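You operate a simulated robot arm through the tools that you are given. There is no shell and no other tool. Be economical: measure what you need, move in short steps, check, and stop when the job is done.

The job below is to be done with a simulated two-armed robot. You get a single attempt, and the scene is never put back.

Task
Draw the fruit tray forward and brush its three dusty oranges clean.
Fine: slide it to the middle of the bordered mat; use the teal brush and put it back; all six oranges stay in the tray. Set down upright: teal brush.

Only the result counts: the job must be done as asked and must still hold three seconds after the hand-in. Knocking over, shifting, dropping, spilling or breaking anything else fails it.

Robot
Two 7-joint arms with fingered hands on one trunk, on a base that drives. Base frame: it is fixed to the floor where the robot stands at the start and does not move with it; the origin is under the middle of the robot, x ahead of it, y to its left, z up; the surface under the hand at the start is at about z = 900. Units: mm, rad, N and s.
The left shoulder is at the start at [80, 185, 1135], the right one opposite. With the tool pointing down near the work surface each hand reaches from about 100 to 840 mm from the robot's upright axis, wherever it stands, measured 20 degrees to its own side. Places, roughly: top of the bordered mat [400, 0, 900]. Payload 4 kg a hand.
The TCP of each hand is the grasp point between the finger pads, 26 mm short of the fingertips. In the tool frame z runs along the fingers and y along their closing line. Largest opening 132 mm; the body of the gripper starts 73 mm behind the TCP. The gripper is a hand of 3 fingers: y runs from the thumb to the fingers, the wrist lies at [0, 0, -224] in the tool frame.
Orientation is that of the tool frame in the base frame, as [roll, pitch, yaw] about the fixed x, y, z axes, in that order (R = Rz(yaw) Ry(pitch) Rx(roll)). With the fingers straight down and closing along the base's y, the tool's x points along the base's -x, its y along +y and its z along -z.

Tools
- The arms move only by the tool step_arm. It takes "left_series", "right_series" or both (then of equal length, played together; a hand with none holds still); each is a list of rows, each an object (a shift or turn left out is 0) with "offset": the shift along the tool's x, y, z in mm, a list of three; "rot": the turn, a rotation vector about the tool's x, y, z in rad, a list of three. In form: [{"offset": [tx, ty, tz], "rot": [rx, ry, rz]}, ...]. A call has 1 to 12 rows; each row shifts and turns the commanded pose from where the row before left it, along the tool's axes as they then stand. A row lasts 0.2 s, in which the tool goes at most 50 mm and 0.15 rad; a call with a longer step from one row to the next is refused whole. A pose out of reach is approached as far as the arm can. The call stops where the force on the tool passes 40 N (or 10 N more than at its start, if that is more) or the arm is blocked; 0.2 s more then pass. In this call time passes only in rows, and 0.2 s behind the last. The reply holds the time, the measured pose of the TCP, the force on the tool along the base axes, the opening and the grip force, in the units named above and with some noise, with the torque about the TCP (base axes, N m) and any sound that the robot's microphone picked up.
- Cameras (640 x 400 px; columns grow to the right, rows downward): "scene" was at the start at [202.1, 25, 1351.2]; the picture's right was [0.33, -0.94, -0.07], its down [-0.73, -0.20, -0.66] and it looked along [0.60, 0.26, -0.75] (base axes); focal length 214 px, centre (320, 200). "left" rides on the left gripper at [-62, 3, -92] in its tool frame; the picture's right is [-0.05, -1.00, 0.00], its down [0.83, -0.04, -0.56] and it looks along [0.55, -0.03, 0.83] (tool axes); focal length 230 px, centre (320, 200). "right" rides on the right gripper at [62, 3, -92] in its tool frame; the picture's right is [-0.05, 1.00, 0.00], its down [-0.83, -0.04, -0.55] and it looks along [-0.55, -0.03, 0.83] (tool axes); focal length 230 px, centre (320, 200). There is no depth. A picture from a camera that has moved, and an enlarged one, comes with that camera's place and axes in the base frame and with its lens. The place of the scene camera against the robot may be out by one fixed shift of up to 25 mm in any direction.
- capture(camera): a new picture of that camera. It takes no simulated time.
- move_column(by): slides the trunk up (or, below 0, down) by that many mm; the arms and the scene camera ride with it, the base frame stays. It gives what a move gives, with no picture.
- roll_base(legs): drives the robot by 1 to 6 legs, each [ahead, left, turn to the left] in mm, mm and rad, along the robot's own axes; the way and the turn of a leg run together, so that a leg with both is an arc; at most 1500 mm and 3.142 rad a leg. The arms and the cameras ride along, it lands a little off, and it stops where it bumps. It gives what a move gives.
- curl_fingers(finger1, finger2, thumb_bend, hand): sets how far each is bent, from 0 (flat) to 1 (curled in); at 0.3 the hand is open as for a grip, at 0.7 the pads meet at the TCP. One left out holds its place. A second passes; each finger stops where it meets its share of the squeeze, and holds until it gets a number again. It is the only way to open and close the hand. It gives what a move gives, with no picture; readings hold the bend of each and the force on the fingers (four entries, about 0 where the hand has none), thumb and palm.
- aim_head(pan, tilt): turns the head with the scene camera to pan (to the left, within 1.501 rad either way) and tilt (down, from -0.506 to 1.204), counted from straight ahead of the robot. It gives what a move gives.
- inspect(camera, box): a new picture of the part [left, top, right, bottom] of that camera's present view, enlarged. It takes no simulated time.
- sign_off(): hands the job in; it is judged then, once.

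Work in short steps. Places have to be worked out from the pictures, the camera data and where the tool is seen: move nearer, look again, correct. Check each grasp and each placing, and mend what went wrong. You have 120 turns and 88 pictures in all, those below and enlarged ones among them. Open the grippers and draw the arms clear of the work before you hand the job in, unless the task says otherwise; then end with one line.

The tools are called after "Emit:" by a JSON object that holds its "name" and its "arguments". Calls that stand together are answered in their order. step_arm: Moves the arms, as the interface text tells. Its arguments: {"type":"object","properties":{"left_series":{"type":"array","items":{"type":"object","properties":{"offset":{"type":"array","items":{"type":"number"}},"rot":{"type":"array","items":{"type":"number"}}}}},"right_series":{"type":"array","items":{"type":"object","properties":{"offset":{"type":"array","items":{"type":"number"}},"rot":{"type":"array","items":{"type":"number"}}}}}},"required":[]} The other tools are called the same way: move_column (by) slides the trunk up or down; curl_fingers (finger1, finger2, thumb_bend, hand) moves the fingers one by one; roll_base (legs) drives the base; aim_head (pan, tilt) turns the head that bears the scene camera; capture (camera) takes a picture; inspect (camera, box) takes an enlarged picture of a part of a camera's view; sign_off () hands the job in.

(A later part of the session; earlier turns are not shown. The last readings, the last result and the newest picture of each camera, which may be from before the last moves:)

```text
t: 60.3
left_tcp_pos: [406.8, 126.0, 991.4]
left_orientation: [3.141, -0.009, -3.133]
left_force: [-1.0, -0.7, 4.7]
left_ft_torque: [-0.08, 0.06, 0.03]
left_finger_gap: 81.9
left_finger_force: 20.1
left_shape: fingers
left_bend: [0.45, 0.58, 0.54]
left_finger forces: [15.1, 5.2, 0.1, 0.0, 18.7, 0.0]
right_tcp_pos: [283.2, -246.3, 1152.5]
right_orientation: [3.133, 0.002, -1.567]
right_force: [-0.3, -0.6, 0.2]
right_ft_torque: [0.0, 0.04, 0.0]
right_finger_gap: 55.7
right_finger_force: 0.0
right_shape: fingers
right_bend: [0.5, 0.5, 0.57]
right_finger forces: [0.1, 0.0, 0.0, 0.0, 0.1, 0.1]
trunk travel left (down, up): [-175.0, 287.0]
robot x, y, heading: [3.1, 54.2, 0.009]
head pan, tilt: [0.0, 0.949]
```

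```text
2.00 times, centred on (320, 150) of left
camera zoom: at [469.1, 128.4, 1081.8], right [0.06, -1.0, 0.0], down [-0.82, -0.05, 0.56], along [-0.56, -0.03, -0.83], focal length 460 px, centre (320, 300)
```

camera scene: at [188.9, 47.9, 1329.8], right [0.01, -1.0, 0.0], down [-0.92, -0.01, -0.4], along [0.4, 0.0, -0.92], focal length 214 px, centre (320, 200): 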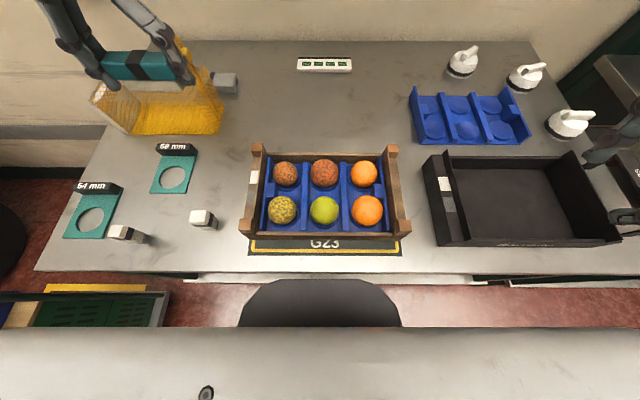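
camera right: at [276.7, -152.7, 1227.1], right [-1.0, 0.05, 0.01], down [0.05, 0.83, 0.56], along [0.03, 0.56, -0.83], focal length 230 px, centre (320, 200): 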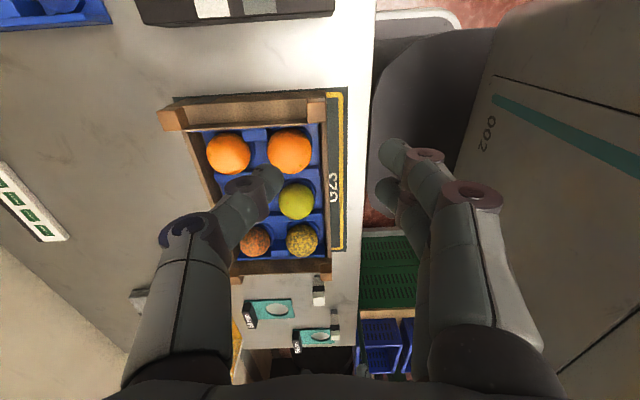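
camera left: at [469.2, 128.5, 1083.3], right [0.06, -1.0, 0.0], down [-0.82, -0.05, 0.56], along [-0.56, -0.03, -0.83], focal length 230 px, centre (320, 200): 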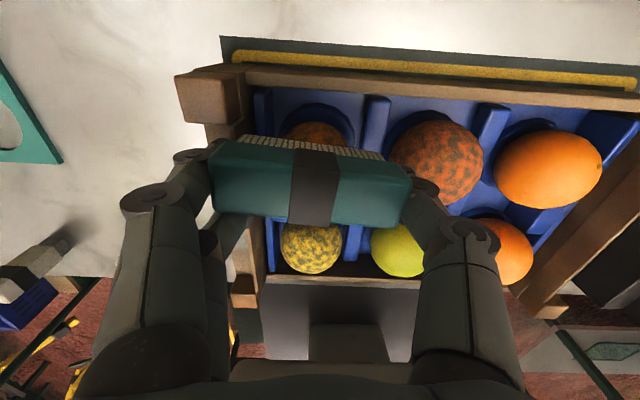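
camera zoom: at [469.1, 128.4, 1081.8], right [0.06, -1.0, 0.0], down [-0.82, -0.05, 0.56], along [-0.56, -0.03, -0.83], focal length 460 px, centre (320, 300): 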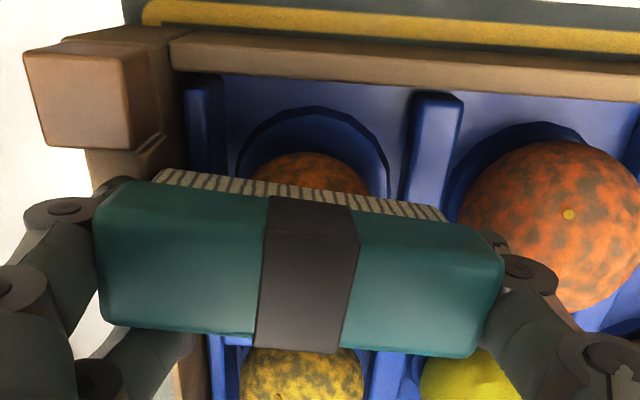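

Stroked at ~5 N. Lifting to see whether A is cleaner.

Emit:
{"name": "step_arm", "arguments": {"left_series": [{"offset": [0, 0, -20]}, {"offset": [-20, 0, -35]}, {"offset": [-35, 0, 0]}]}}

Emit:
{"name": "inspect", "arguments": {"camera": "scene", "box": [220, 110, 440, 260]}}

```text
t: 61.1
left_tcp_pos: [464.1, 123.5, 1042.6]
left_orientation: [-3.138, -0.014, -3.133]
left_force: [0.2, -0.7, 0.8]
left_ft_torque: [-0.01, 0.03, 0.01]
left_finger_gap: 81.7
left_finger_force: 19.0
left_shape: fingers
left_bend: [0.45, 0.57, 0.54]
left_finger forces: [15.3, 4.7, 0.1, 0.0, 18.1, 0.0]
right_tcp_pos: [286.3, -244.7, 1150.9]
right_orientation: [3.131, 0.001, -1.568]
right_force: [0.7, 0.6, 0.1]
right_ft_torque: [-0.01, 0.03, 0.02]
right_finger_gap: 55.8
right_finger_force: 0.0
right_shape: fingers
right_bend: [0.5, 0.5, 0.57]
right_finger forces: [0.0, 0.0, 0.0, 0.0, 0.0, 0.0]
trunk travel left (down, up): [-175.0, 287.0]
robot x, y, heading: [1.4, 54.0, 0.012]
head pan, tilt: [0.0, 0.949]
```

```text
2.67 times, centred on (330, 185) of scene
camera zoom: at [191.9, 49.1, 1329.1], right [0.01, -1.0, 0.0], down [-0.92, -0.01, -0.4], along [0.4, 0.0, -0.92], focal length 572 px, centre (293, 240)
```

zoom: 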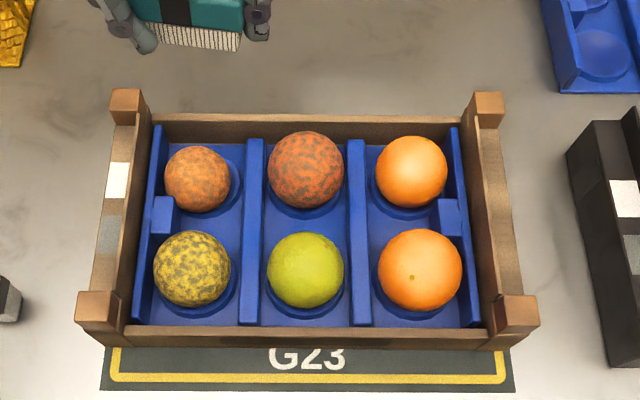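

A is clearly cleaner already but still has some dust. Before more strokes I'll gently correct the brush's yaw in the grip by easing finger 2.

Emit:
{"name": "curl_fingers", "arguments": {"hand": "left", "finger1": 0.6, "finger2": 0.54, "thumb_bend": 0.6}}

Emit:
{"name": "capture", "arguments": {"camera": "left"}}

```text
t: 62.1
left_tcp_pos: [462.7, 124.4, 1044.6]
left_orientation: [-3.141, -0.011, -3.133]
left_force: [0.1, 0.3, -1.3]
left_ft_torque: [-0.05, 0.01, 0.01]
left_finger_gap: 82.6
left_finger_force: 17.8
left_shape: fingers
left_bend: [0.44, 0.54, 0.55]
left_finger forces: [16.2, 3.0, 0.0, 0.0, 16.3, 0.0]
right_tcp_pos: [284.0, -247.4, 1152.7]
right_orientation: [3.133, 0.002, -1.568]
right_force: [-0.6, 0.2, -0.1]
right_ft_torque: [0.0, -0.03, -0.02]
right_finger_gap: 55.6
right_finger_force: 0.0
right_shape: fingers
right_bend: [0.5, 0.5, 0.57]
right_finger forces: [0.0, 0.0, 0.0, 0.0, 0.0, 0.0]
trunk travel left (down, up): [-175.0, 287.0]
robot x, y, heading: [0.0, 51.0, 0.003]
head pan, tilt: [0.0, 0.949]
```

```text
34 pictures are left
camera left: at [525.1, 128.7, 1135.7], right [0.06, -1.0, 0.0], down [-0.82, -0.05, 0.56], along [-0.56, -0.04, -0.83], focal length 230 px, centre (320, 200)
```

left: 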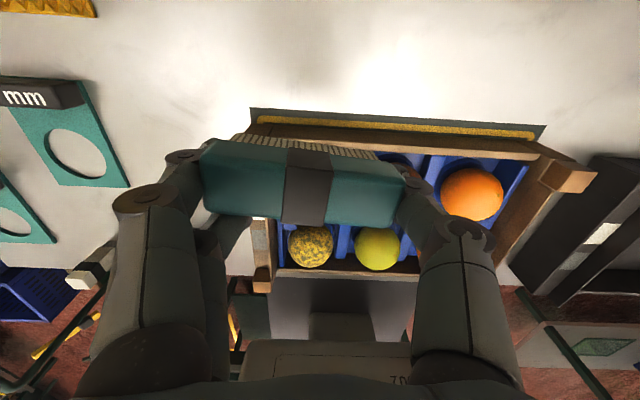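

Brush is yawed ~5° and ~6 mm toward the fingers but secure; I'll live with it and compensate when placing. Back to A, centring the brush over (403, 128), stroking again.

Emit:
{"name": "step_arm", "arguments": {"left_series": [{"offset": [30, -2, 0]}, {"offset": [30, -2, 10]}, {"offset": [0, 0, 25]}, {"offset": [0, 0, 14]}, {"offset": [0, 0, 2]}, {"offset": [0, 0, 1.5]}]}}

```text
t: 63.5
left_tcp_pos: [403.4, 119.9, 992.4]
left_orientation: [-3.139, -0.012, -3.133]
left_force: [-0.3, 0.7, -0.6]
left_ft_torque: [0.01, 0.0, 0.02]
left_finger_gap: 82.4
left_finger_force: 17.5
left_shape: fingers
left_bend: [0.44, 0.54, 0.55]
left_finger forces: [16.2, 2.9, 0.0, 0.0, 16.2, 0.0]
right_tcp_pos: [284.2, -247.4, 1151.4]
right_orientation: [3.133, 0.001, -1.567]
right_force: [-0.4, -0.1, 0.6]
right_ft_torque: [0.01, -0.03, 0.0]
right_finger_gap: 55.5
right_finger_force: 0.1
right_shape: fingers
right_bend: [0.5, 0.5, 0.57]
right_finger forces: [0.1, 0.1, 0.0, 0.1, 0.1, 0.0]
trunk travel left (down, up): [-175.0, 287.0]
robot x, y, heading: [-2.3, 52.1, 0.009]
head pan, tilt: [0.0, 0.949]
```

Emit:
{"name": "step_arm", "arguments": {"left_series": [{"offset": [0, 0, 1.2]}, {"offset": [5, 0, 0.3]}, {"offset": [5, 0, 0]}, {"offset": [-5, 0, 0]}, {"offset": [-5, 0, 0]}, {"offset": [-5, 0, 0]}, {"offset": [-5, 0, 0]}, {"offset": [5, 0, 0]}, {"offset": [5, 0, 0]}]}}

```text
t: 65.5
left_tcp_pos: [402.3, 120.8, 990.5]
left_orientation: [-3.14, -0.011, -3.133]
left_force: [0.5, 0.3, 0.2]
left_ft_torque: [0.04, 0.01, -0.01]
left_finger_gap: 82.2
left_finger_force: 17.5
left_shape: fingers
left_bend: [0.44, 0.54, 0.55]
left_finger forces: [16.1, 2.9, 0.0, 0.1, 16.1, 0.1]
right_tcp_pos: [283.6, -246.6, 1151.3]
right_orientation: [3.133, 0.002, -1.566]
right_force: [0.5, 0.2, 0.4]
right_ft_torque: [0.02, -0.02, 0.02]
right_finger_gap: 55.6
right_finger_force: 0.0
right_shape: fingers
right_bend: [0.5, 0.5, 0.57]
right_finger forces: [0.0, 0.0, 0.1, 0.1, 0.0, 0.0]
trunk travel left (down, up): [-175.0, 287.0]
robot x, y, heading: [1.9, 50.2, 0.008]
head pan, tilt: [0.0, 0.949]
```

No contact yet at TCP 990.5; going 1.5 mm lower and stroking.

Emit:
{"name": "step_arm", "arguments": {"left_series": [{"offset": [0, 0, 1]}, {"offset": [0, 0, 0.6]}]}}

```text
t: 66.1
left_tcp_pos: [401.0, 120.3, 990.0]
left_orientation: [-3.14, -0.008, -3.132]
left_force: [0.2, 0.5, 4.4]
left_ft_torque: [0.03, -0.01, 0.0]
left_finger_gap: 82.1
left_finger_force: 17.0
left_shape: fingers
left_bend: [0.45, 0.54, 0.55]
left_finger forces: [16.0, 2.8, 0.0, 0.1, 16.0, 0.1]
right_tcp_pos: [283.6, -246.2, 1152.6]
right_orientation: [3.135, 0.002, -1.567]
right_force: [0.2, -0.1, -0.1]
right_ft_torque: [-0.02, 0.01, -0.01]
right_finger_gap: 55.5
right_finger_force: 0.0
right_shape: fingers
right_bend: [0.5, 0.5, 0.57]
right_finger forces: [0.0, 0.0, 0.0, 0.0, 0.0, 0.0]
trunk travel left (down, up): [-175.0, 287.0]
robot x, y, heading: [2.5, 50.7, 0.009]
head pan, tilt: [0.0, 0.949]
```

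4.4 N: good. Stroking ±10 mm along x.

Emit:
{"name": "step_arm", "arguments": {"left_series": [{"offset": [5, 0, 0.2]}, {"offset": [5, 0, 0]}, {"offset": [-5, 0, 0]}, {"offset": [-5, 0, 0]}, {"offset": [-5, 0, 0]}, {"offset": [-5, 0, 0]}, {"offset": [5, 0, 0]}, {"offset": [5, 0, 0]}, {"offset": [5, 0, 0]}, {"offset": [-5, 0, 0]}, {"offset": [-5, 0, 0]}, {"offset": [5, 0, 0]}]}}

Emit:
{"name": "inspect", "arguments": {"camera": "scene", "box": [220, 110, 440, 260]}}

```text
t: 68.7
left_tcp_pos: [401.5, 119.8, 988.9]
left_orientation: [-3.139, -0.01, -3.133]
left_force: [0.0, 0.6, 8.3]
left_ft_torque: [0.0, -0.03, 0.02]
left_finger_gap: 81.9
left_finger_force: 16.4
left_shape: fingers
left_bend: [0.46, 0.54, 0.55]
left_finger forces: [14.9, 2.3, 0.0, 0.0, 15.0, 0.0]
right_tcp_pos: [283.3, -246.6, 1151.2]
right_orientation: [3.135, 0.001, -1.568]
right_force: [-0.1, 0.0, -0.4]
right_ft_torque: [0.02, -0.02, 0.0]
right_finger_gap: 55.6
right_finger_force: 0.0
right_shape: fingers
right_bend: [0.5, 0.5, 0.57]
right_finger forces: [0.0, 0.0, 0.0, 0.0, 0.0, 0.0]
trunk travel left (down, up): [-175.0, 287.0]
robot x, y, heading: [0.6, 50.6, 0.008]
head pan, tilt: [0.0, 0.949]
```

```text
2.67 times, centred on (330, 185) of scene
camera zoom: at [188.0, 48.5, 1330.0], right [0.01, -1.0, 0.0], down [-0.92, -0.01, -0.4], along [0.4, 0.0, -0.92], focal length 572 px, centre (293, 240)
```

zoom: 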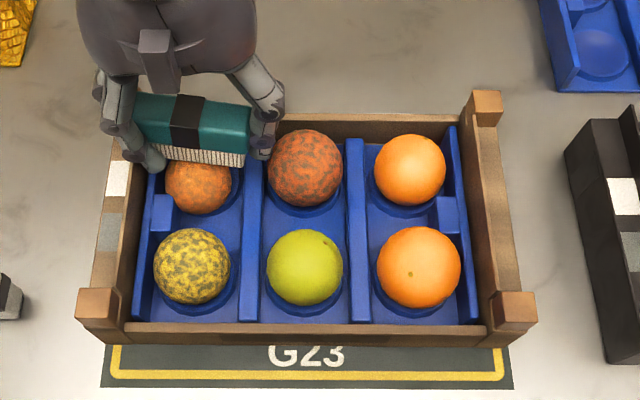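

A is nearly clean; another set of strokes.

Emit:
{"name": "step_arm", "arguments": {"left_series": [{"offset": [6, 0, 0]}, {"offset": [6, 0, 0]}, {"offset": [-6, 0, 0]}, {"offset": [-6, 0, 0]}, {"offset": [-6, 0, 0]}, {"offset": [6, 0, 0]}, {"offset": [6, 0, 0]}, {"offset": [6, 0, 0]}, {"offset": [-6, 0, 0]}, {"offset": [-6, 0, 0]}, {"offset": [0, 0, -20]}, {"offset": [-40, 0, -30]}]}}

Emit:
{"name": "inspect", "arguments": {"camera": "scene", "box": [240, 130, 400, 230]}}

```text
t: 71.3
left_tcp_pos: [442.4, 121.1, 1038.6]
left_orientation: [3.142, -0.012, -3.132]
left_force: [-0.7, -0.6, 1.0]
left_ft_torque: [0.03, 0.02, -0.01]
left_finger_gap: 81.8
left_finger_force: 15.7
left_shape: fingers
left_bend: [0.46, 0.54, 0.55]
left_finger forces: [15.1, 1.2, 0.1, 0.0, 15.6, 0.0]
right_tcp_pos: [285.6, -245.9, 1151.6]
right_orientation: [3.131, 0.003, -1.569]
right_force: [0.6, 0.2, 0.2]
right_ft_torque: [0.01, 0.01, -0.01]
right_finger_gap: 55.4
right_finger_force: 0.1
right_shape: fingers
right_bend: [0.5, 0.5, 0.57]
right_finger forces: [0.0, 0.1, 0.1, 0.0, 0.0, 0.1]
trunk travel left (down, up): [-175.0, 287.0]
robot x, y, heading: [0.9, 55.9, 0.013]
head pan, tilt: [0.0, 0.949]
```

```text
4.00 times, centred on (320, 180) of scene
camera zoom: at [190.5, 48.7, 1329.4], right [0.01, -1.0, 0.0], down [-0.92, -0.01, -0.4], along [0.4, 0.0, -0.92], focal length 858 px, centre (320, 280)
```

zoom: 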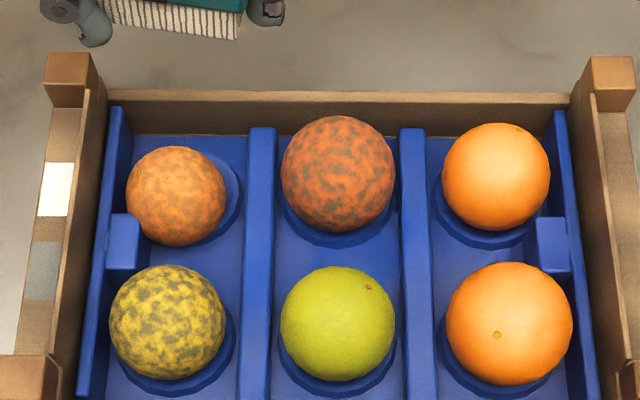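

A is much lighter but still faintly mottled, and it has settled ~10 mm toward −x (centre ≈ (397, 127)). Re-centring on it and stroking faster, after balancing finger 2.

Emit:
{"name": "curl_fingers", "arguments": {"hand": "left", "finger2": 0.57}}

Emit:
{"name": "step_arm", "arguments": {"left_series": [{"offset": [47, 0, 10]}, {"offset": [0, 0, 25]}, {"offset": [0, 0, 13]}, {"offset": [0, 0, 2]}]}}

```text
t: 72.3
left_tcp_pos: [440.2, 120.4, 1040.9]
left_orientation: [-3.14, -0.011, -3.133]
left_force: [0.0, -1.0, -0.2]
left_ft_torque: [-0.01, 0.01, -0.02]
left_finger_gap: 81.5
left_finger_force: 16.3
left_shape: fingers
left_bend: [0.46, 0.55, 0.55]
left_finger forces: [14.6, 1.4, 0.0, 0.0, 16.1, 0.0]
right_tcp_pos: [284.2, -246.8, 1152.9]
right_orientation: [3.133, 0.002, -1.567]
right_force: [-0.5, -0.6, -0.7]
right_ft_torque: [0.02, -0.01, -0.01]
right_finger_gap: 55.6
right_finger_force: 0.0
right_shape: fingers
right_bend: [0.5, 0.5, 0.57]
right_finger forces: [0.1, 0.1, 0.0, 0.0, 0.0, 0.1]
trunk travel left (down, up): [-175.0, 287.0]
robot x, y, heading: [0.9, 52.3, 0.006]
head pan, tilt: [0.0, 0.949]
```

```text
t: 73.3
left_tcp_pos: [393.7, 121.5, 989.4]
left_orientation: [-3.139, -0.008, -3.133]
left_force: [-0.4, -0.2, -0.7]
left_ft_torque: [-0.03, 0.01, -0.02]
left_finger_gap: 82.0
left_finger_force: 15.6
left_shape: fingers
left_bend: [0.46, 0.55, 0.55]
left_finger forces: [14.5, 1.4, 0.0, 0.1, 15.8, 0.1]
right_tcp_pos: [284.5, -246.9, 1152.2]
right_orientation: [3.133, 0.001, -1.567]
right_force: [-0.4, -0.3, 0.4]
right_ft_torque: [0.03, -0.02, -0.01]
right_finger_gap: 55.7
right_finger_force: 0.0
right_shape: fingers
right_bend: [0.5, 0.5, 0.57]
right_finger forces: [0.1, 0.0, 0.0, 0.0, 0.0, 0.0]
trunk travel left (down, up): [-175.0, 287.0]
robot x, y, heading: [0.1, 48.5, 0.005]
head pan, tilt: [0.0, 0.949]
```

Down 2 mm more and stroke, biased toward +x to walk the orange back into its cup.

Emit:
{"name": "step_arm", "arguments": {"left_series": [{"offset": [0, 0, 1]}, {"offset": [0, 0, 1]}, {"offset": [-8, 0, 0]}, {"offset": [-8, 0, 0]}, {"offset": [8, 0, 0]}, {"offset": [8, 0, 0]}, {"offset": [-8, 0, 0]}, {"offset": [-8, 0, 0]}, {"offset": [8, 0, 0]}, {"offset": [-8, 0, 0]}, {"offset": [8, 0, 0]}]}}

Emit:
{"name": "inspect", "arguments": {"camera": "scene", "box": [240, 130, 400, 230]}}

```text
t: 75.7
left_tcp_pos: [402.1, 120.6, 986.6]
left_orientation: [-3.141, -0.009, -3.133]
left_force: [1.1, 1.0, 9.6]
left_ft_torque: [-0.04, -0.02, -0.01]
left_finger_gap: 81.5
left_finger_force: 15.9
left_shape: fingers
left_bend: [0.47, 0.55, 0.56]
left_finger forces: [14.7, 1.8, 0.0, 0.0, 14.7, 0.1]
right_tcp_pos: [283.4, -246.4, 1152.6]
right_orientation: [3.135, 0.0, -1.566]
right_force: [0.0, 0.1, -1.1]
right_ft_torque: [0.0, 0.0, -0.03]
right_finger_gap: 55.6
right_finger_force: 0.1
right_shape: fingers
right_bend: [0.5, 0.5, 0.57]
right_finger forces: [0.0, 0.0, 0.1, 0.0, 0.0, 0.1]
trunk travel left (down, up): [-175.0, 287.0]
robot x, y, heading: [0.2, 51.0, 0.009]
head pan, tilt: [0.0, 0.949]
```

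```text
4.00 times, centred on (320, 180) of scene
camera zoom: at [187.4, 48.6, 1330.1], right [0.01, -1.0, 0.0], down [-0.92, -0.01, -0.4], along [0.4, 0.0, -0.92], focal length 858 px, centre (320, 280)
```

zoom: 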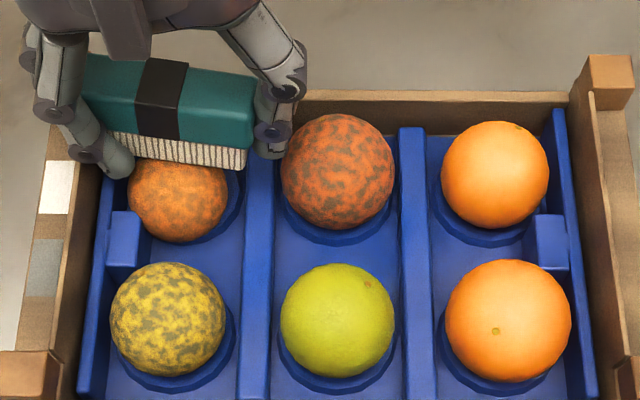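

Dust keeps fading; continuing with more strokes at this pressure.

Emit:
{"name": "step_arm", "arguments": {"left_series": [{"offset": [8, 0, 0]}, {"offset": [8, 0, 0]}, {"offset": [-8, 0, 0]}, {"offset": [-8, 0, 0]}, {"offset": [8, 0, 0]}, {"offset": [8, 0, 0]}, {"offset": [-8, 0, 0]}, {"offset": [-8, 0, 0]}, {"offset": [8, 0, 0]}, {"offset": [8, 0, 0]}, {"offset": [-8, 0, 0]}, {"offset": [-8, 0, 0]}]}}

Emit:
{"name": "step_arm", "arguments": {"left_series": [{"offset": [0, 6, 0]}, {"offset": [0, 6, 0]}, {"offset": [0, -6, 0]}, {"offset": [0, -6, 0]}, {"offset": [0, 6, 0]}, {"offset": [0, 6, 0]}, {"offset": [0, -6, 0]}, {"offset": [0, -6, 0]}, {"offset": [0, 0, -25]}, {"offset": [-45, 0, -25]}]}}

Emit:
{"name": "inspect", "arguments": {"camera": "scene", "box": [240, 130, 400, 230]}}

```text
t: 78.3
left_tcp_pos: [402.3, 119.9, 988.0]
left_orientation: [-3.139, -0.011, -3.134]
left_force: [-3.2, -2.5, 9.8]
left_ft_torque: [-0.08, 0.2, -0.02]
left_finger_gap: 81.0
left_finger_force: 16.1
left_shape: fingers
left_bend: [0.47, 0.56, 0.56]
left_finger forces: [13.4, 2.6, 0.0, 0.0, 15.8, 0.0]
right_tcp_pos: [283.9, -246.5, 1151.7]
right_orientation: [3.134, 0.002, -1.569]
right_force: [1.0, 0.3, -0.2]
right_ft_torque: [-0.03, -0.01, 0.02]
right_finger_gap: 55.7
right_finger_force: 0.1
right_shape: fingers
right_bend: [0.5, 0.5, 0.57]
right_finger forces: [0.1, 0.0, 0.0, 0.0, 0.0, 0.1]
trunk travel left (down, up): [-175.0, 287.0]
robot x, y, heading: [-2.4, 52.8, 0.006]
head pan, tilt: [0.0, 0.949]
```

```text
refused: row 10 steps farther than a row can; nothing moved
```

```text
4.00 times, centred on (320, 180) of scene
camera zoom: at [188.0, 48.1, 1330.0], right [0.01, -1.0, 0.0], down [-0.92, -0.01, -0.4], along [0.4, 0.0, -0.92], focal length 858 px, centre (320, 280)
```

zoom: 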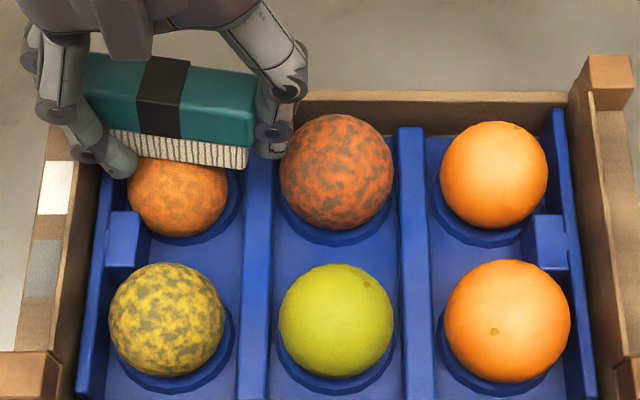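

Cleaner again. Continuing with strokes along x then y.

Emit:
{"name": "step_arm", "arguments": {"left_series": [{"offset": [8, 0, 0]}, {"offset": [8, 0, 0]}, {"offset": [-8, 0, 0]}, {"offset": [-8, 0, 0]}, {"offset": [8, 0, 0]}, {"offset": [8, 0, 0]}, {"offset": [-8, 0, 0]}, {"offset": [-8, 0, 0]}, {"offset": [8, 0, 0]}, {"offset": [8, 0, 0]}, {"offset": [-8, 0, 0]}, {"offset": [-8, 0, 0]}]}}

Emit:
{"name": "step_arm", "arguments": {"left_series": [{"offset": [0, 6, 0]}, {"offset": [0, 6, 0]}, {"offset": [0, -6, 0]}, {"offset": [0, -6, 0]}, {"offset": [0, 6, 0]}, {"offset": [0, 6, 0]}, {"offset": [0, -6, 0]}, {"offset": [0, -6, 0]}, {"offset": [0, 0, -25]}, {"offset": [-40, 0, -25]}]}}

Emit:
{"name": "inspect", "arguments": {"camera": "scene", "box": [240, 130, 400, 230]}}

```text
t: 80.9
left_tcp_pos: [401.8, 118.8, 987.6]
left_orientation: [-3.139, -0.01, -3.132]
left_force: [-1.3, -1.2, 10.1]
left_ft_torque: [-0.06, 0.17, 0.03]
left_finger_gap: 81.0
left_finger_force: 15.7
left_shape: fingers
left_bend: [0.47, 0.56, 0.56]
left_finger forces: [13.7, 2.2, 0.0, 0.1, 15.4, 0.1]
right_tcp_pos: [282.1, -247.1, 1151.1]
right_orientation: [3.135, 0.001, -1.567]
right_force: [0.6, 0.4, 0.3]
right_ft_torque: [0.03, -0.02, -0.01]
right_finger_gap: 55.8
right_finger_force: 0.2
right_shape: fingers
right_bend: [0.5, 0.5, 0.57]
right_finger forces: [0.0, 0.0, 0.0, 0.1, 0.0, 0.0]
trunk travel left (down, up): [-175.0, 287.0]
robot x, y, heading: [1.7, 50.4, 0.011]
head pan, tilt: [0.0, 0.949]
```

```text
t: 83.1
left_tcp_pos: [447.6, 120.8, 1037.0]
left_orientation: [-3.141, -0.014, -3.132]
left_force: [0.1, 0.7, -0.7]
left_ft_torque: [0.03, 0.06, 0.03]
left_finger_gap: 80.1
left_finger_force: 15.2
left_shape: fingers
left_bend: [0.48, 0.56, 0.56]
left_finger forces: [14.6, 0.7, 0.0, 0.0, 14.9, 0.1]
right_tcp_pos: [285.2, -245.5, 1150.5]
right_orientation: [3.132, 0.0, -1.567]
right_force: [-0.1, 0.4, -0.4]
right_ft_torque: [0.02, 0.03, 0.03]
right_finger_gap: 55.7
right_finger_force: 0.0
right_shape: fingers
right_bend: [0.5, 0.5, 0.57]
right_finger forces: [0.0, 0.0, 0.0, 0.0, 0.0, 0.0]
trunk travel left (down, up): [-175.0, 287.0]
robot x, y, heading: [-1.5, 49.6, 0.008]
head pan, tilt: [0.0, 0.949]
```

```text
4.00 times, centred on (320, 180) of scene
camera zoom: at [191.2, 48.8, 1329.3], right [0.01, -1.0, 0.0], down [-0.92, -0.01, -0.4], along [0.4, 0.0, -0.92], focal length 858 px, centre (320, 280)
```

zoom: 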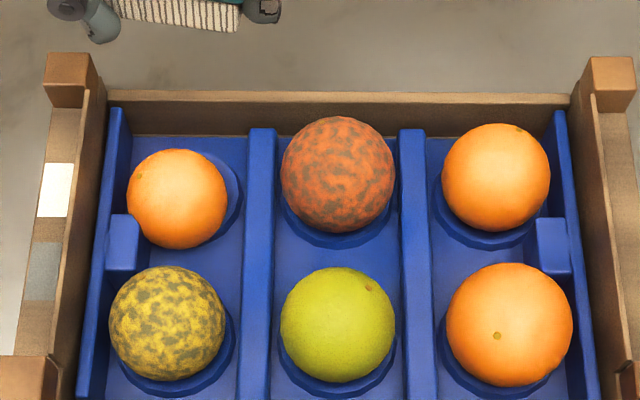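

A is fully clean. On to B (407, 43): balancing finger 2, moving over, then descending.

Emit:
{"name": "curl_fingers", "arguments": {"hand": "left", "finger2": 0.6}}

Emit:
{"name": "step_arm", "arguments": {"left_series": [{"offset": [0, -42, 0]}, {"offset": [0, -40, 0]}, {"offset": [40, 0, 0]}, {"offset": [0, 0, 20]}, {"offset": [0, 0, 12]}, {"offset": [0, 0, 3]}]}}

Emit:
{"name": "capture", "arguments": {"camera": "left"}}

```text
t: 84.1
left_tcp_pos: [445.1, 121.6, 1037.9]
left_orientation: [3.142, -0.011, -3.132]
left_force: [0.0, -0.5, -1.1]
left_ft_torque: [-0.04, 0.01, 0.01]
left_finger_gap: 80.0
left_finger_force: 15.6
left_shape: fingers
left_bend: [0.48, 0.59, 0.56]
left_finger forces: [14.0, 1.3, 0.0, 0.0, 15.3, 0.1]
right_tcp_pos: [284.5, -245.8, 1151.6]
right_orientation: [3.133, 0.001, -1.567]
right_force: [0.5, 1.3, -0.5]
right_ft_torque: [0.01, -0.01, 0.03]
right_finger_gap: 55.6
right_finger_force: 0.0
right_shape: fingers
right_bend: [0.5, 0.5, 0.57]
right_finger forces: [0.0, 0.0, 0.0, 0.1, 0.1, 0.1]
trunk travel left (down, up): [-175.0, 287.0]
robot x, y, heading: [-0.4, 50.7, 0.009]
head pan, tilt: [0.0, 0.949]
```

```text
t: 85.5
left_tcp_pos: [404.3, 111.1, 1003.8]
left_orientation: [-3.141, -0.011, -3.132]
left_force: [0.8, -0.4, 0.1]
left_ft_torque: [0.01, -0.02, 0.02]
left_finger_gap: 79.6
left_finger_force: 15.5
left_shape: fingers
left_bend: [0.48, 0.59, 0.56]
left_finger forces: [13.7, 1.4, 0.0, 0.0, 14.9, 0.0]
left hand out of reach, approached as far as the arm can: row 1, 2
right_tcp_pos: [282.3, -245.7, 1152.6]
right_orientation: [3.134, 0.003, -1.567]
right_force: [0.3, 0.0, -0.4]
right_ft_torque: [-0.01, -0.02, 0.01]
right_finger_gap: 55.8
right_finger_force: 0.0
right_shape: fingers
right_bend: [0.5, 0.5, 0.57]
right_finger forces: [0.1, 0.1, 0.0, 0.1, 0.0, 0.0]
trunk travel left (down, up): [-175.0, 287.0]
robot x, y, heading: [3.7, 51.1, 0.008]
head pan, tilt: [0.0, 0.949]
```

```text
28 pictures are left
camera left: at [465.6, 115.5, 1094.5], right [0.06, -1.0, 0.0], down [-0.82, -0.05, 0.56], along [-0.56, -0.03, -0.83], focal length 230 px, centre (320, 200)
```

left: 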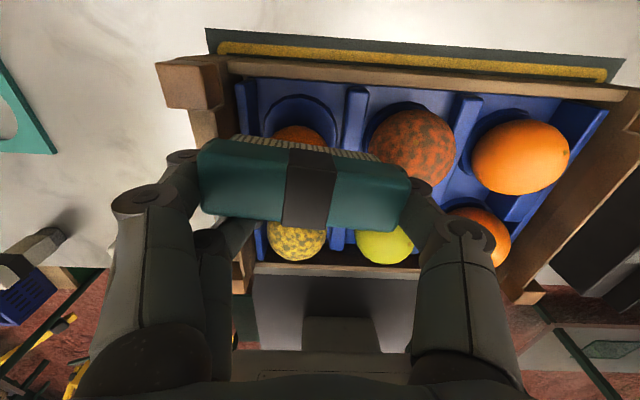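

The left arm can't reach inward past ~60 mm left of the robot axis. Lifting and driving 75 mm right instead.

Emit:
{"name": "step_arm", "arguments": {"left_series": [{"offset": [0, 0, -30]}, {"offset": [0, 0, -15]}]}}

Emit:
{"name": "roll_base", "arguments": {"legs": [[0, -80, 0]]}}

Emit:
{"name": "capture", "arguments": {"camera": "left"}}

```text
t: 86.1
left_tcp_pos: [403.4, 110.6, 1046.8]
left_orientation: [-3.14, -0.011, -3.133]
left_force: [0.2, -0.1, -1.4]
left_ft_torque: [-0.04, -0.01, 0.03]
left_finger_gap: 80.0
left_finger_force: 15.3
left_shape: fingers
left_bend: [0.48, 0.59, 0.56]
left_finger forces: [13.8, 1.3, 0.1, 0.1, 15.0, 0.1]
right_tcp_pos: [284.3, -246.9, 1151.6]
right_orientation: [3.133, 0.002, -1.567]
right_force: [-0.3, -0.1, -0.6]
right_ft_torque: [0.0, 0.01, 0.03]
right_finger_gap: 55.9
right_finger_force: 0.0
right_shape: fingers
right_bend: [0.5, 0.5, 0.57]
right_finger forces: [0.1, 0.1, 0.1, 0.1, 0.1, 0.1]
trunk travel left (down, up): [-175.0, 287.0]
robot x, y, heading: [-0.4, 50.3, 0.01]
head pan, tilt: [0.0, 0.949]
```

```text
t: 87.2
left_tcp_pos: [403.7, 30.8, 1046.9]
left_orientation: [-3.141, -0.01, -3.133]
left_force: [-0.5, 0.4, 0.3]
left_ft_torque: [0.01, -0.01, 0.01]
left_finger_gap: 79.7
left_finger_force: 14.8
left_shape: fingers
left_bend: [0.48, 0.59, 0.56]
left_finger forces: [13.9, 1.3, 0.0, 0.1, 15.0, 0.1]
right_tcp_pos: [284.7, -327.8, 1151.6]
right_orientation: [3.132, 0.001, -1.567]
right_force: [-0.6, -0.2, 0.5]
right_ft_torque: [0.02, 0.04, 0.02]
right_finger_gap: 55.8
right_finger_force: 0.0
right_shape: fingers
right_bend: [0.5, 0.5, 0.57]
right_finger forces: [0.0, 0.0, 0.1, 0.0, 0.1, 0.0]
trunk travel left (down, up): [-175.0, 287.0]
robot x, y, heading: [-2.3, -26.4, 0.009]
head pan, tilt: [0.0, 0.949]
```

```text
27 pictures are left
camera left: at [465.7, 35.8, 1138.4], right [0.06, -1.0, 0.0], down [-0.82, -0.05, 0.56], along [-0.56, -0.03, -0.83], focal length 230 px, centre (320, 200)
```

left: 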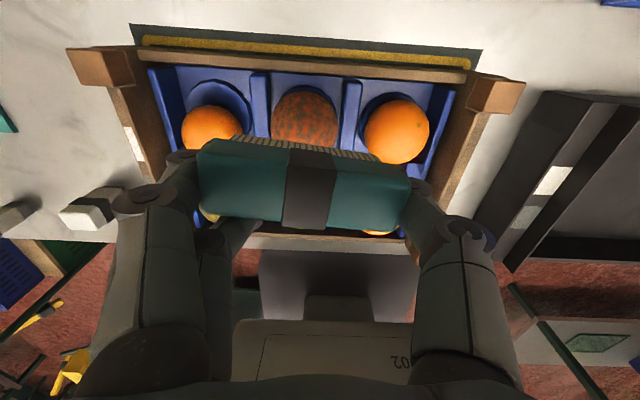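

B at ≈(406, 46), brush centre is TCP + 7 mm in y. Shifting +8 mm y and descending onto B.

Emit:
{"name": "step_arm", "arguments": {"left_series": [{"offset": [-2, 8, 0]}, {"offset": [0, 0, 25]}, {"offset": [0, 0, 15]}, {"offset": [0, 0, 4]}, {"offset": [0, 0, 2]}]}}

```text
t: 88.4
left_tcp_pos: [403.9, 39.5, 1000.3]
left_orientation: [-3.14, -0.011, -3.131]
left_force: [0.7, 0.2, 0.2]
left_ft_torque: [-0.02, -0.01, 0.02]
left_finger_gap: 80.3
left_finger_force: 15.8
left_shape: fingers
left_bend: [0.48, 0.59, 0.56]
left_finger forces: [13.8, 1.3, 0.0, 0.0, 14.8, 0.1]
right_tcp_pos: [284.6, -325.9, 1152.3]
right_orientation: [3.133, 0.003, -1.567]
right_force: [0.5, -0.4, -0.2]
right_ft_torque: [-0.05, 0.02, -0.02]
right_finger_gap: 55.5
right_finger_force: 0.2
right_shape: fingers
right_bend: [0.5, 0.5, 0.57]
right_finger forces: [0.0, 0.0, 0.0, 0.1, 0.0, 0.0]
trunk travel left (down, up): [-175.0, 287.0]
robot x, y, heading: [5.2, -24.9, 0.001]
head pan, tilt: [0.0, 0.949]
```

No contact yet at 1000; creeping on.

Emit:
{"name": "step_arm", "arguments": {"left_series": [{"offset": [0, 0, 1.5]}, {"offset": [0, 0, 1.5]}]}}

```text
t: 89.0
left_tcp_pos: [403.2, 40.9, 997.6]
left_orientation: [-3.14, -0.011, -3.131]
left_force: [0.3, 0.6, -1.2]
left_ft_torque: [0.02, 0.0, 0.05]
left_finger_gap: 79.6
left_finger_force: 14.3
left_shape: fingers
left_bend: [0.48, 0.59, 0.56]
left_finger forces: [13.8, 1.3, 0.0, 0.0, 14.8, 0.0]
right_tcp_pos: [284.5, -326.5, 1152.0]
right_orientation: [3.133, 0.003, -1.566]
right_force: [0.4, -0.6, 0.0]
right_ft_torque: [-0.05, 0.01, 0.03]
right_finger_gap: 55.7
right_finger_force: 0.0
right_shape: fingers
right_bend: [0.5, 0.5, 0.57]
right_finger forces: [0.0, 0.0, 0.2, 0.0, 0.1, 0.1]
trunk travel left (down, up): [-175.0, 287.0]
robot x, y, heading: [1.6, -24.5, 0.009]
head pan, tilt: [0.0, 0.949]
```

Emit:
{"name": "step_arm", "arguments": {"left_series": [{"offset": [0, 0, 1.5]}, {"offset": [0, 0, 1]}]}}

```text
t: 89.6
left_tcp_pos: [405.3, 40.7, 996.0]
left_orientation: [-3.14, -0.012, -3.133]
left_force: [-0.8, -0.1, -1.3]
left_ft_torque: [-0.03, 0.0, 0.01]
left_finger_gap: 79.9
left_finger_force: 14.7
left_shape: fingers
left_bend: [0.48, 0.59, 0.56]
left_finger forces: [13.8, 1.3, 0.1, 0.0, 14.9, 0.1]
right_tcp_pos: [284.0, -325.2, 1151.3]
right_orientation: [3.132, 0.002, -1.567]
right_force: [-0.1, -0.1, 0.8]
right_ft_torque: [0.02, -0.01, 0.01]
right_finger_gap: 55.7
right_finger_force: 0.0
right_shape: fingers
right_bend: [0.5, 0.5, 0.57]
right_finger forces: [0.0, 0.1, 0.0, 0.0, 0.0, 0.0]
trunk travel left (down, up): [-175.0, 287.0]
robot x, y, heading: [-0.9, -31.8, 0.008]
head pan, tilt: [0.0, 0.949]
```

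Still no contact at 996; a bit lower.

Emit:
{"name": "step_arm", "arguments": {"left_series": [{"offset": [0, 0, 1.5]}, {"offset": [0, 0, 1]}]}}

```text
t: 90.2
left_tcp_pos: [404.5, 39.4, 993.7]
left_orientation: [-3.139, -0.008, -3.131]
left_force: [0.4, 0.5, 12.3]
left_ft_torque: [-0.07, -0.12, 0.0]
left_finger_gap: 79.7
left_finger_force: 14.8
left_shape: fingers
left_bend: [0.48, 0.59, 0.56]
left_finger forces: [14.2, 1.2, 0.0, 0.0, 13.8, 0.0]
right_tcp_pos: [282.9, -327.2, 1151.1]
right_orientation: [3.134, 0.002, -1.565]
right_force: [1.3, 0.9, -0.8]
right_ft_torque: [0.01, 0.02, -0.01]
right_finger_gap: 55.6
right_finger_force: 0.0
right_shape: fingers
right_bend: [0.5, 0.5, 0.57]
right_finger forces: [0.1, 0.0, 0.0, 0.0, 0.1, 0.0]
trunk travel left (down, up): [-175.0, 287.0]
robot x, y, heading: [1.2, -25.5, 0.006]
head pan, tilt: [0.0, 0.949]
```

Contact at 12 N: easing 0.6 mm and stroking ±8 mm along x, two sets.

Emit:
{"name": "step_arm", "arguments": {"left_series": [{"offset": [0, 0, -0.6]}, {"offset": [8, 0, 0]}, {"offset": [-8, 0, 0]}, {"offset": [-8, 0, 0]}, {"offset": [8, 0, 0]}, {"offset": [8, 0, 0]}, {"offset": [-8, 0, 0]}, {"offset": [-8, 0, 0]}, {"offset": [8, 0, 0]}, {"offset": [8, 0, 0]}, {"offset": [-8, 0, 0]}]}}

Emit:
{"name": "inspect", "arguments": {"camera": "scene", "box": [200, 110, 400, 235]}}

```text
t: 92.6
left_tcp_pos: [404.6, 38.0, 993.7]
left_orientation: [-3.139, -0.012, -3.133]
left_force: [-0.3, -1.6, 5.7]
left_ft_torque: [-0.09, -0.01, -0.05]
left_finger_gap: 79.7
left_finger_force: 15.1
left_shape: fingers
left_bend: [0.48, 0.6, 0.56]
left_finger forces: [14.1, 0.7, 0.0, 0.0, 15.0, 0.0]
right_tcp_pos: [283.1, -326.1, 1151.9]
right_orientation: [3.133, 0.001, -1.568]
right_force: [0.3, -0.1, 0.1]
right_ft_torque: [-0.01, -0.01, 0.0]
right_finger_gap: 55.6
right_finger_force: 0.0
right_shape: fingers
right_bend: [0.5, 0.5, 0.57]
right_finger forces: [0.1, 0.0, 0.0, 0.1, 0.1, 0.0]
trunk travel left (down, up): [-175.0, 287.0]
robot x, y, heading: [-1.1, -27.8, 0.005]
head pan, tilt: [0.0, 0.949]
```

```text
3.20 times, centred on (300, 172) of scene
camera zoom: at [189.1, -31.3, 1329.9], right [0.01, -1.0, 0.0], down [-0.92, -0.01, -0.4], along [0.4, 0.0, -0.92], focal length 686 px, centre (384, 288)
```

zoom: 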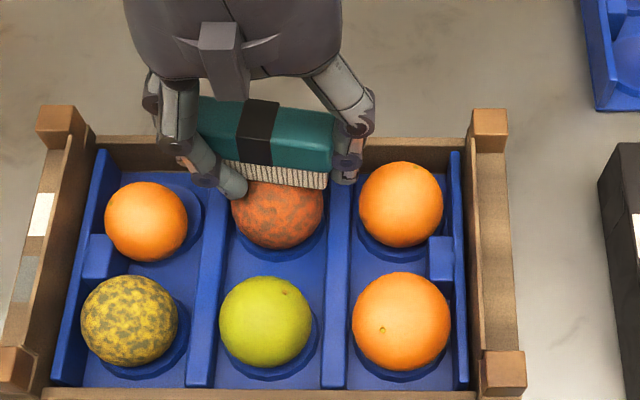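

B is fading well. Two more sets.

Emit:
{"name": "step_arm", "arguments": {"left_series": [{"offset": [8, 0, 0.3]}, {"offset": [-8, 0, 0]}, {"offset": [-8, 0, 0]}, {"offset": [8, 0, 0]}, {"offset": [8, 0, 0]}, {"offset": [-8, 0, 0]}, {"offset": [-8, 0, 0]}, {"offset": [8, 0, 0]}, {"offset": [8, 0, 0]}, {"offset": [-8, 0, 0]}, {"offset": [-8, 0, 0]}, {"offset": [8, 0, 0]}]}}

Emit:
{"name": "step_arm", "arguments": {"left_series": [{"offset": [8, 0, 0]}, {"offset": [-8, 0, 0]}, {"offset": [-8, 0, 0]}, {"offset": [8, 0, 0]}, {"offset": [8, 0, 0]}, {"offset": [-8, 0, 0]}, {"offset": [-8, 0, 0]}, {"offset": [8, 0, 0]}, {"offset": [8, 0, 0]}, {"offset": [-8, 0, 0]}, {"offset": [-8, 0, 0]}, {"offset": [8, 0, 0]}]}}

Emit:
{"name": "inspect", "arguments": {"camera": "scene", "box": [200, 110, 400, 235]}}

```text
t: 95.2
left_tcp_pos: [404.8, 39.2, 993.4]
left_orientation: [-3.139, -0.008, -3.134]
left_force: [0.5, 0.7, 6.1]
left_ft_torque: [-0.04, -0.06, 0.02]
left_finger_gap: 79.2
left_finger_force: 15.1
left_shape: fingers
left_bend: [0.48, 0.6, 0.56]
left_finger forces: [15.0, 0.6, 0.0, 0.1, 14.5, 0.0]
right_tcp_pos: [283.5, -325.4, 1151.5]
right_orientation: [3.136, 0.002, -1.567]
right_force: [-1.2, -0.2, -0.3]
right_ft_torque: [-0.01, -0.02, -0.01]
right_finger_gap: 55.4
right_finger_force: 0.0
right_shape: fingers
right_bend: [0.5, 0.5, 0.57]
right_finger forces: [0.0, 0.0, 0.0, 0.1, 0.0, 0.1]
trunk travel left (down, up): [-175.0, 287.0]
robot x, y, heading: [1.4, -29.7, 0.01]
head pan, tilt: [0.0, 0.949]
```

```text
t: 97.8
left_tcp_pos: [405.4, 39.5, 993.6]
left_orientation: [-3.141, -0.009, -3.132]
left_force: [-0.6, 0.5, -0.5]
left_ft_torque: [0.0, 0.01, 0.02]
left_finger_gap: 79.9
left_finger_force: 16.1
left_shape: fingers
left_bend: [0.48, 0.6, 0.56]
left_finger forces: [15.1, 0.5, 0.1, 0.0, 15.3, 0.1]
right_tcp_pos: [283.5, -326.9, 1152.0]
right_orientation: [3.136, 0.001, -1.567]
right_force: [0.3, 0.6, 0.1]
right_ft_torque: [0.01, 0.01, 0.0]
right_finger_gap: 55.6
right_finger_force: 0.0
right_shape: fingers
right_bend: [0.5, 0.5, 0.57]
right_finger forces: [0.0, 0.0, 0.0, 0.0, 0.0, 0.0]
trunk travel left (down, up): [-175.0, 287.0]
robot x, y, heading: [-4.0, -28.2, 0.004]
head pan, tilt: [0.0, 0.949]
```

```text
3.20 times, centred on (300, 172) of scene
camera zoom: at [189.0, -31.3, 1329.9], right [0.01, -1.0, 0.0], down [-0.92, -0.01, -0.4], along [0.4, 0.0, -0.92], focal length 686 px, centre (384, 288)
```

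zoom: 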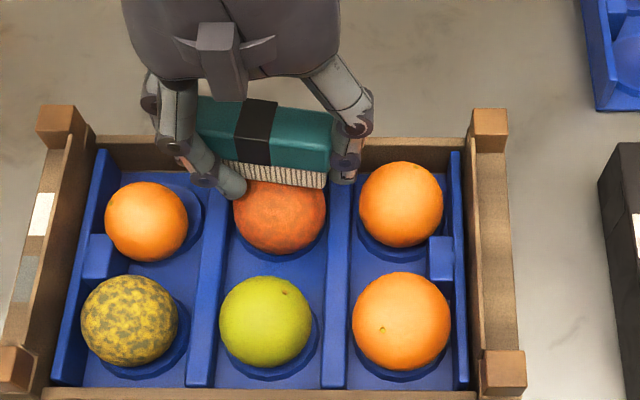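

B is nearly clean and has shifted slightly toward −x/−y. Re-centring, pressing 1.5 mm lower and stroking more.

Emit:
{"name": "step_arm", "arguments": {"left_series": [{"offset": [6, -4, 0]}, {"offset": [0, 0, 1.5]}, {"offset": [-8, 0, 0]}, {"offset": [-8, 0, 0]}, {"offset": [8, 0, 0]}, {"offset": [8, 0, 0]}, {"offset": [-8, 0, 0]}, {"offset": [-8, 0, 0]}, {"offset": [8, 0, 0]}, {"offset": [8, 0, 0]}, {"offset": [-8, 0, 0]}]}}

Emit:
{"name": "step_arm", "arguments": {"left_series": [{"offset": [8, 0, 0]}, {"offset": [-8, 0, 0]}, {"offset": [-8, 0, 0]}, {"offset": [8, 0, 0]}, {"offset": [8, 0, 0]}, {"offset": [-8, 0, 0]}, {"offset": [-8, 0, 0]}, {"offset": [8, 0, 0]}, {"offset": [8, 0, 0]}, {"offset": [-8, 0, 0]}, {"offset": [0, 0, -30]}, {"offset": [-40, 0, -20]}]}}

Emit:
{"name": "inspect", "arguments": {"camera": "scene", "box": [200, 110, 400, 235]}}

```text
t: 100.2
left_tcp_pos: [406.6, 35.3, 992.3]
left_orientation: [-3.14, -0.01, -3.132]
left_force: [-1.0, 0.0, 9.9]
left_ft_torque: [-0.07, 0.0, -0.02]
left_finger_gap: 79.5
left_finger_force: 15.1
left_shape: fingers
left_bend: [0.48, 0.6, 0.56]
left_finger forces: [15.1, 0.8, 0.1, 0.1, 15.0, 0.1]
right_tcp_pos: [283.4, -325.5, 1151.7]
right_orientation: [3.135, 0.001, -1.567]
right_force: [0.4, 0.0, -0.1]
right_ft_torque: [0.01, 0.0, -0.01]
right_finger_gap: 55.5
right_finger_force: 0.1
right_shape: fingers
right_bend: [0.5, 0.5, 0.57]
right_finger forces: [0.1, 0.1, 0.0, 0.0, 0.0, 0.0]
trunk travel left (down, up): [-175.0, 287.0]
robot x, y, heading: [0.4, -30.4, 0.004]
head pan, tilt: [0.0, 0.949]
```

```text
t: 102.8
left_tcp_pos: [449.1, 35.7, 1038.2]
left_orientation: [-3.141, -0.014, -3.133]
left_force: [-0.3, -0.6, -0.2]
left_ft_torque: [-0.02, 0.02, 0.0]
left_finger_gap: 79.5
left_finger_force: 15.4
left_shape: fingers
left_bend: [0.48, 0.6, 0.56]
left_finger forces: [15.2, 0.6, 0.0, 0.0, 15.3, 0.1]
right_tcp_pos: [286.7, -326.2, 1151.3]
right_orientation: [3.131, 0.0, -1.568]
right_force: [1.2, 0.4, -0.5]
right_ft_torque: [0.06, 0.04, 0.02]
right_finger_gap: 55.7
right_finger_force: 0.0
right_shape: fingers
right_bend: [0.5, 0.5, 0.57]
right_finger forces: [0.0, 0.0, 0.0, 0.0, 0.0, 0.0]
trunk travel left (down, up): [-175.0, 287.0]
robot x, y, heading: [1.5, -28.0, 0.004]
head pan, tilt: [0.0, 0.949]
```

```text
3.20 times, centred on (300, 172) of scene
camera zoom: at [192.2, -30.9, 1329.1], right [0.01, -1.0, 0.0], down [-0.92, -0.01, -0.4], along [0.4, 0.0, -0.92], focal length 686 px, centre (384, 288)
```

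zoom: 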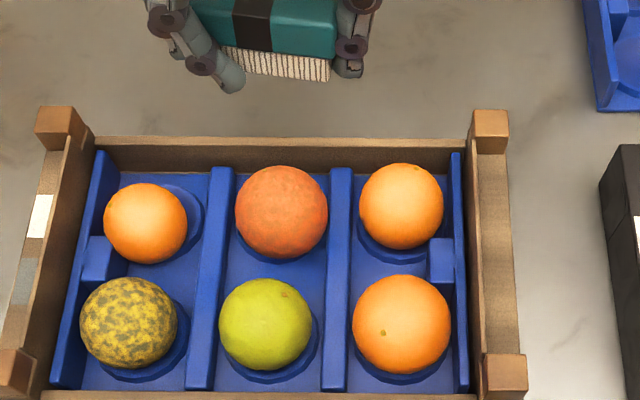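

B looks almost clean; checking it closely.

Emit:
{"name": "inspect", "arguments": {"camera": "scene", "box": [260, 150, 324, 190]}}

```text
10.00 times, centred on (292, 170) of scene
camera zoom: at [192.2, -30.9, 1329.1], right [0.01, -1.0, 0.0], down [-0.92, -0.01, -0.4], along [0.4, 0.0, -0.92], focal length 2145 px, centre (600, 500)
```

zoom: 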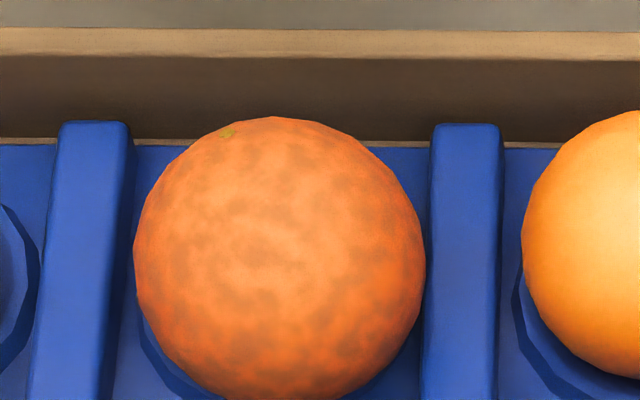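

Faint mottling remains on B, which now sits near (396, 40). Going back for more strokes.

Emit:
{"name": "step_arm", "arguments": {"left_series": [{"offset": [48, 0, 0]}, {"offset": [0, 0, 25]}, {"offset": [0, 0, 16]}, {"offset": [0, 0, 4]}, {"offset": [0, 0, 1.5]}]}}

```text
t: 104.0
left_tcp_pos: [399.3, 35.3, 995.7]
left_orientation: [-3.14, -0.01, -3.133]
left_force: [0.5, -0.3, -0.5]
left_ft_torque: [-0.01, 0.01, 0.0]
left_finger_gap: 79.7
left_finger_force: 15.3
left_shape: fingers
left_bend: [0.48, 0.6, 0.56]
left_finger forces: [15.0, 0.5, 0.0, 0.0, 15.0, 0.0]
right_tcp_pos: [284.8, -326.7, 1151.6]
right_orientation: [3.132, 0.002, -1.568]
right_force: [0.2, 0.0, 0.3]
right_ft_torque: [0.0, -0.01, 0.01]
right_finger_gap: 55.6
right_finger_force: 0.1
right_shape: fingers
right_bend: [0.5, 0.5, 0.57]
right_finger forces: [0.0, 0.1, 0.0, 0.0, 0.0, 0.0]
trunk travel left (down, up): [-175.0, 287.0]
robot x, y, heading: [2.4, -30.7, 0.002]
head pan, tilt: [0.0, 0.949]
```

Emit:
{"name": "step_arm", "arguments": {"left_series": [{"offset": [0, 0, 2]}, {"offset": [0, 0, 1.5]}, {"offset": [-8, 0, 0]}, {"offset": [-8, 0, 0]}, {"offset": [8, 0, 0]}, {"offset": [8, 0, 0]}, {"offset": [-8, 0, 0]}, {"offset": [-8, 0, 0]}, {"offset": [8, 0, 0]}, {"offset": [8, 0, 0]}, {"offset": [-8, 0, 0]}]}}

Emit:
{"name": "step_arm", "arguments": {"left_series": [{"offset": [8, 0, 0]}, {"offset": [-8, 0, 0]}, {"offset": [-8, 0, 0]}, {"offset": [8, 0, 0]}, {"offset": [8, 0, 0]}, {"offset": [-8, 0, 0]}, {"offset": [-8, 0, 0]}, {"offset": [8, 0, 0]}, {"offset": [8, 0, 0]}, {"offset": [-8, 0, 0]}, {"offset": [0, 0, -30]}, {"offset": [-40, 0, -20]}]}}

Emit:
{"name": "inspect", "arguments": {"camera": "scene", "box": [220, 130, 348, 210]}}

```text
t: 106.4
left_tcp_pos: [405.4, 36.0, 991.7]
left_orientation: [-3.14, -0.011, -3.133]
left_force: [-0.7, -1.0, 6.1]
left_ft_torque: [-0.08, -0.01, 0.01]
left_finger_gap: 79.7
left_finger_force: 15.3
left_shape: fingers
left_bend: [0.48, 0.6, 0.56]
left_finger forces: [14.8, 0.8, 0.0, 0.0, 15.2, 0.0]
right_tcp_pos: [284.0, -327.2, 1151.4]
right_orientation: [3.135, 0.003, -1.567]
right_force: [-0.3, 0.2, 0.4]
right_ft_torque: [0.02, -0.02, 0.02]
right_finger_gap: 55.6
right_finger_force: 0.1
right_shape: fingers
right_bend: [0.5, 0.5, 0.57]
right_finger forces: [0.0, 0.0, 0.1, 0.0, 0.0, 0.0]
trunk travel left (down, up): [-175.0, 287.0]
robot x, y, heading: [3.1, -31.2, 0.006]
head pan, tilt: [0.0, 0.949]
```

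```text
t: 109.0
left_tcp_pos: [448.2, 37.5, 1037.6]
left_orientation: [-3.14, -0.014, -3.131]
left_force: [0.6, -0.1, -1.2]
left_ft_torque: [-0.04, 0.06, -0.01]
left_finger_gap: 79.7
left_finger_force: 15.4
left_shape: fingers
left_bend: [0.48, 0.6, 0.56]
left_finger forces: [15.3, 0.6, 0.0, 0.0, 15.3, 0.1]
right_tcp_pos: [285.7, -325.4, 1150.0]
right_orientation: [3.132, 0.001, -1.568]
right_force: [0.6, 0.8, -0.9]
right_ft_torque: [0.0, 0.02, -0.03]
right_finger_gap: 55.5
right_finger_force: 0.1
right_shape: fingers
right_bend: [0.5, 0.5, 0.57]
right_finger forces: [0.0, 0.0, 0.0, 0.0, 0.0, 0.1]
trunk travel left (down, up): [-175.0, 287.0]
robot x, y, heading: [-1.3, -31.8, 0.007]
head pan, tilt: [0.0, 0.949]
```

```text
5.00 times, centred on (284, 170) of scene
camera zoom: at [192.0, -30.8, 1329.2], right [0.01, -1.0, 0.0], down [-0.92, -0.01, -0.4], along [0.4, 0.0, -0.92], focal length 1072 px, centre (500, 350)
```

zoom: 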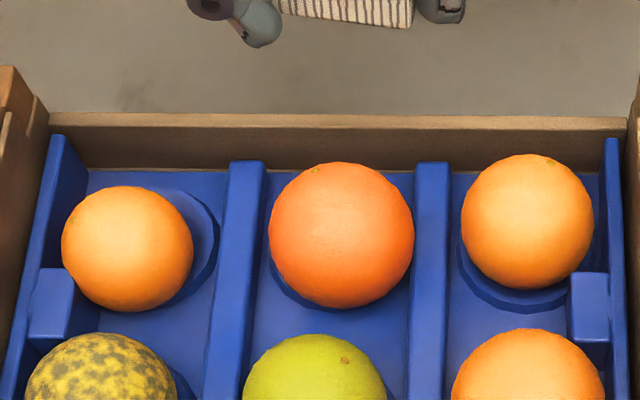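

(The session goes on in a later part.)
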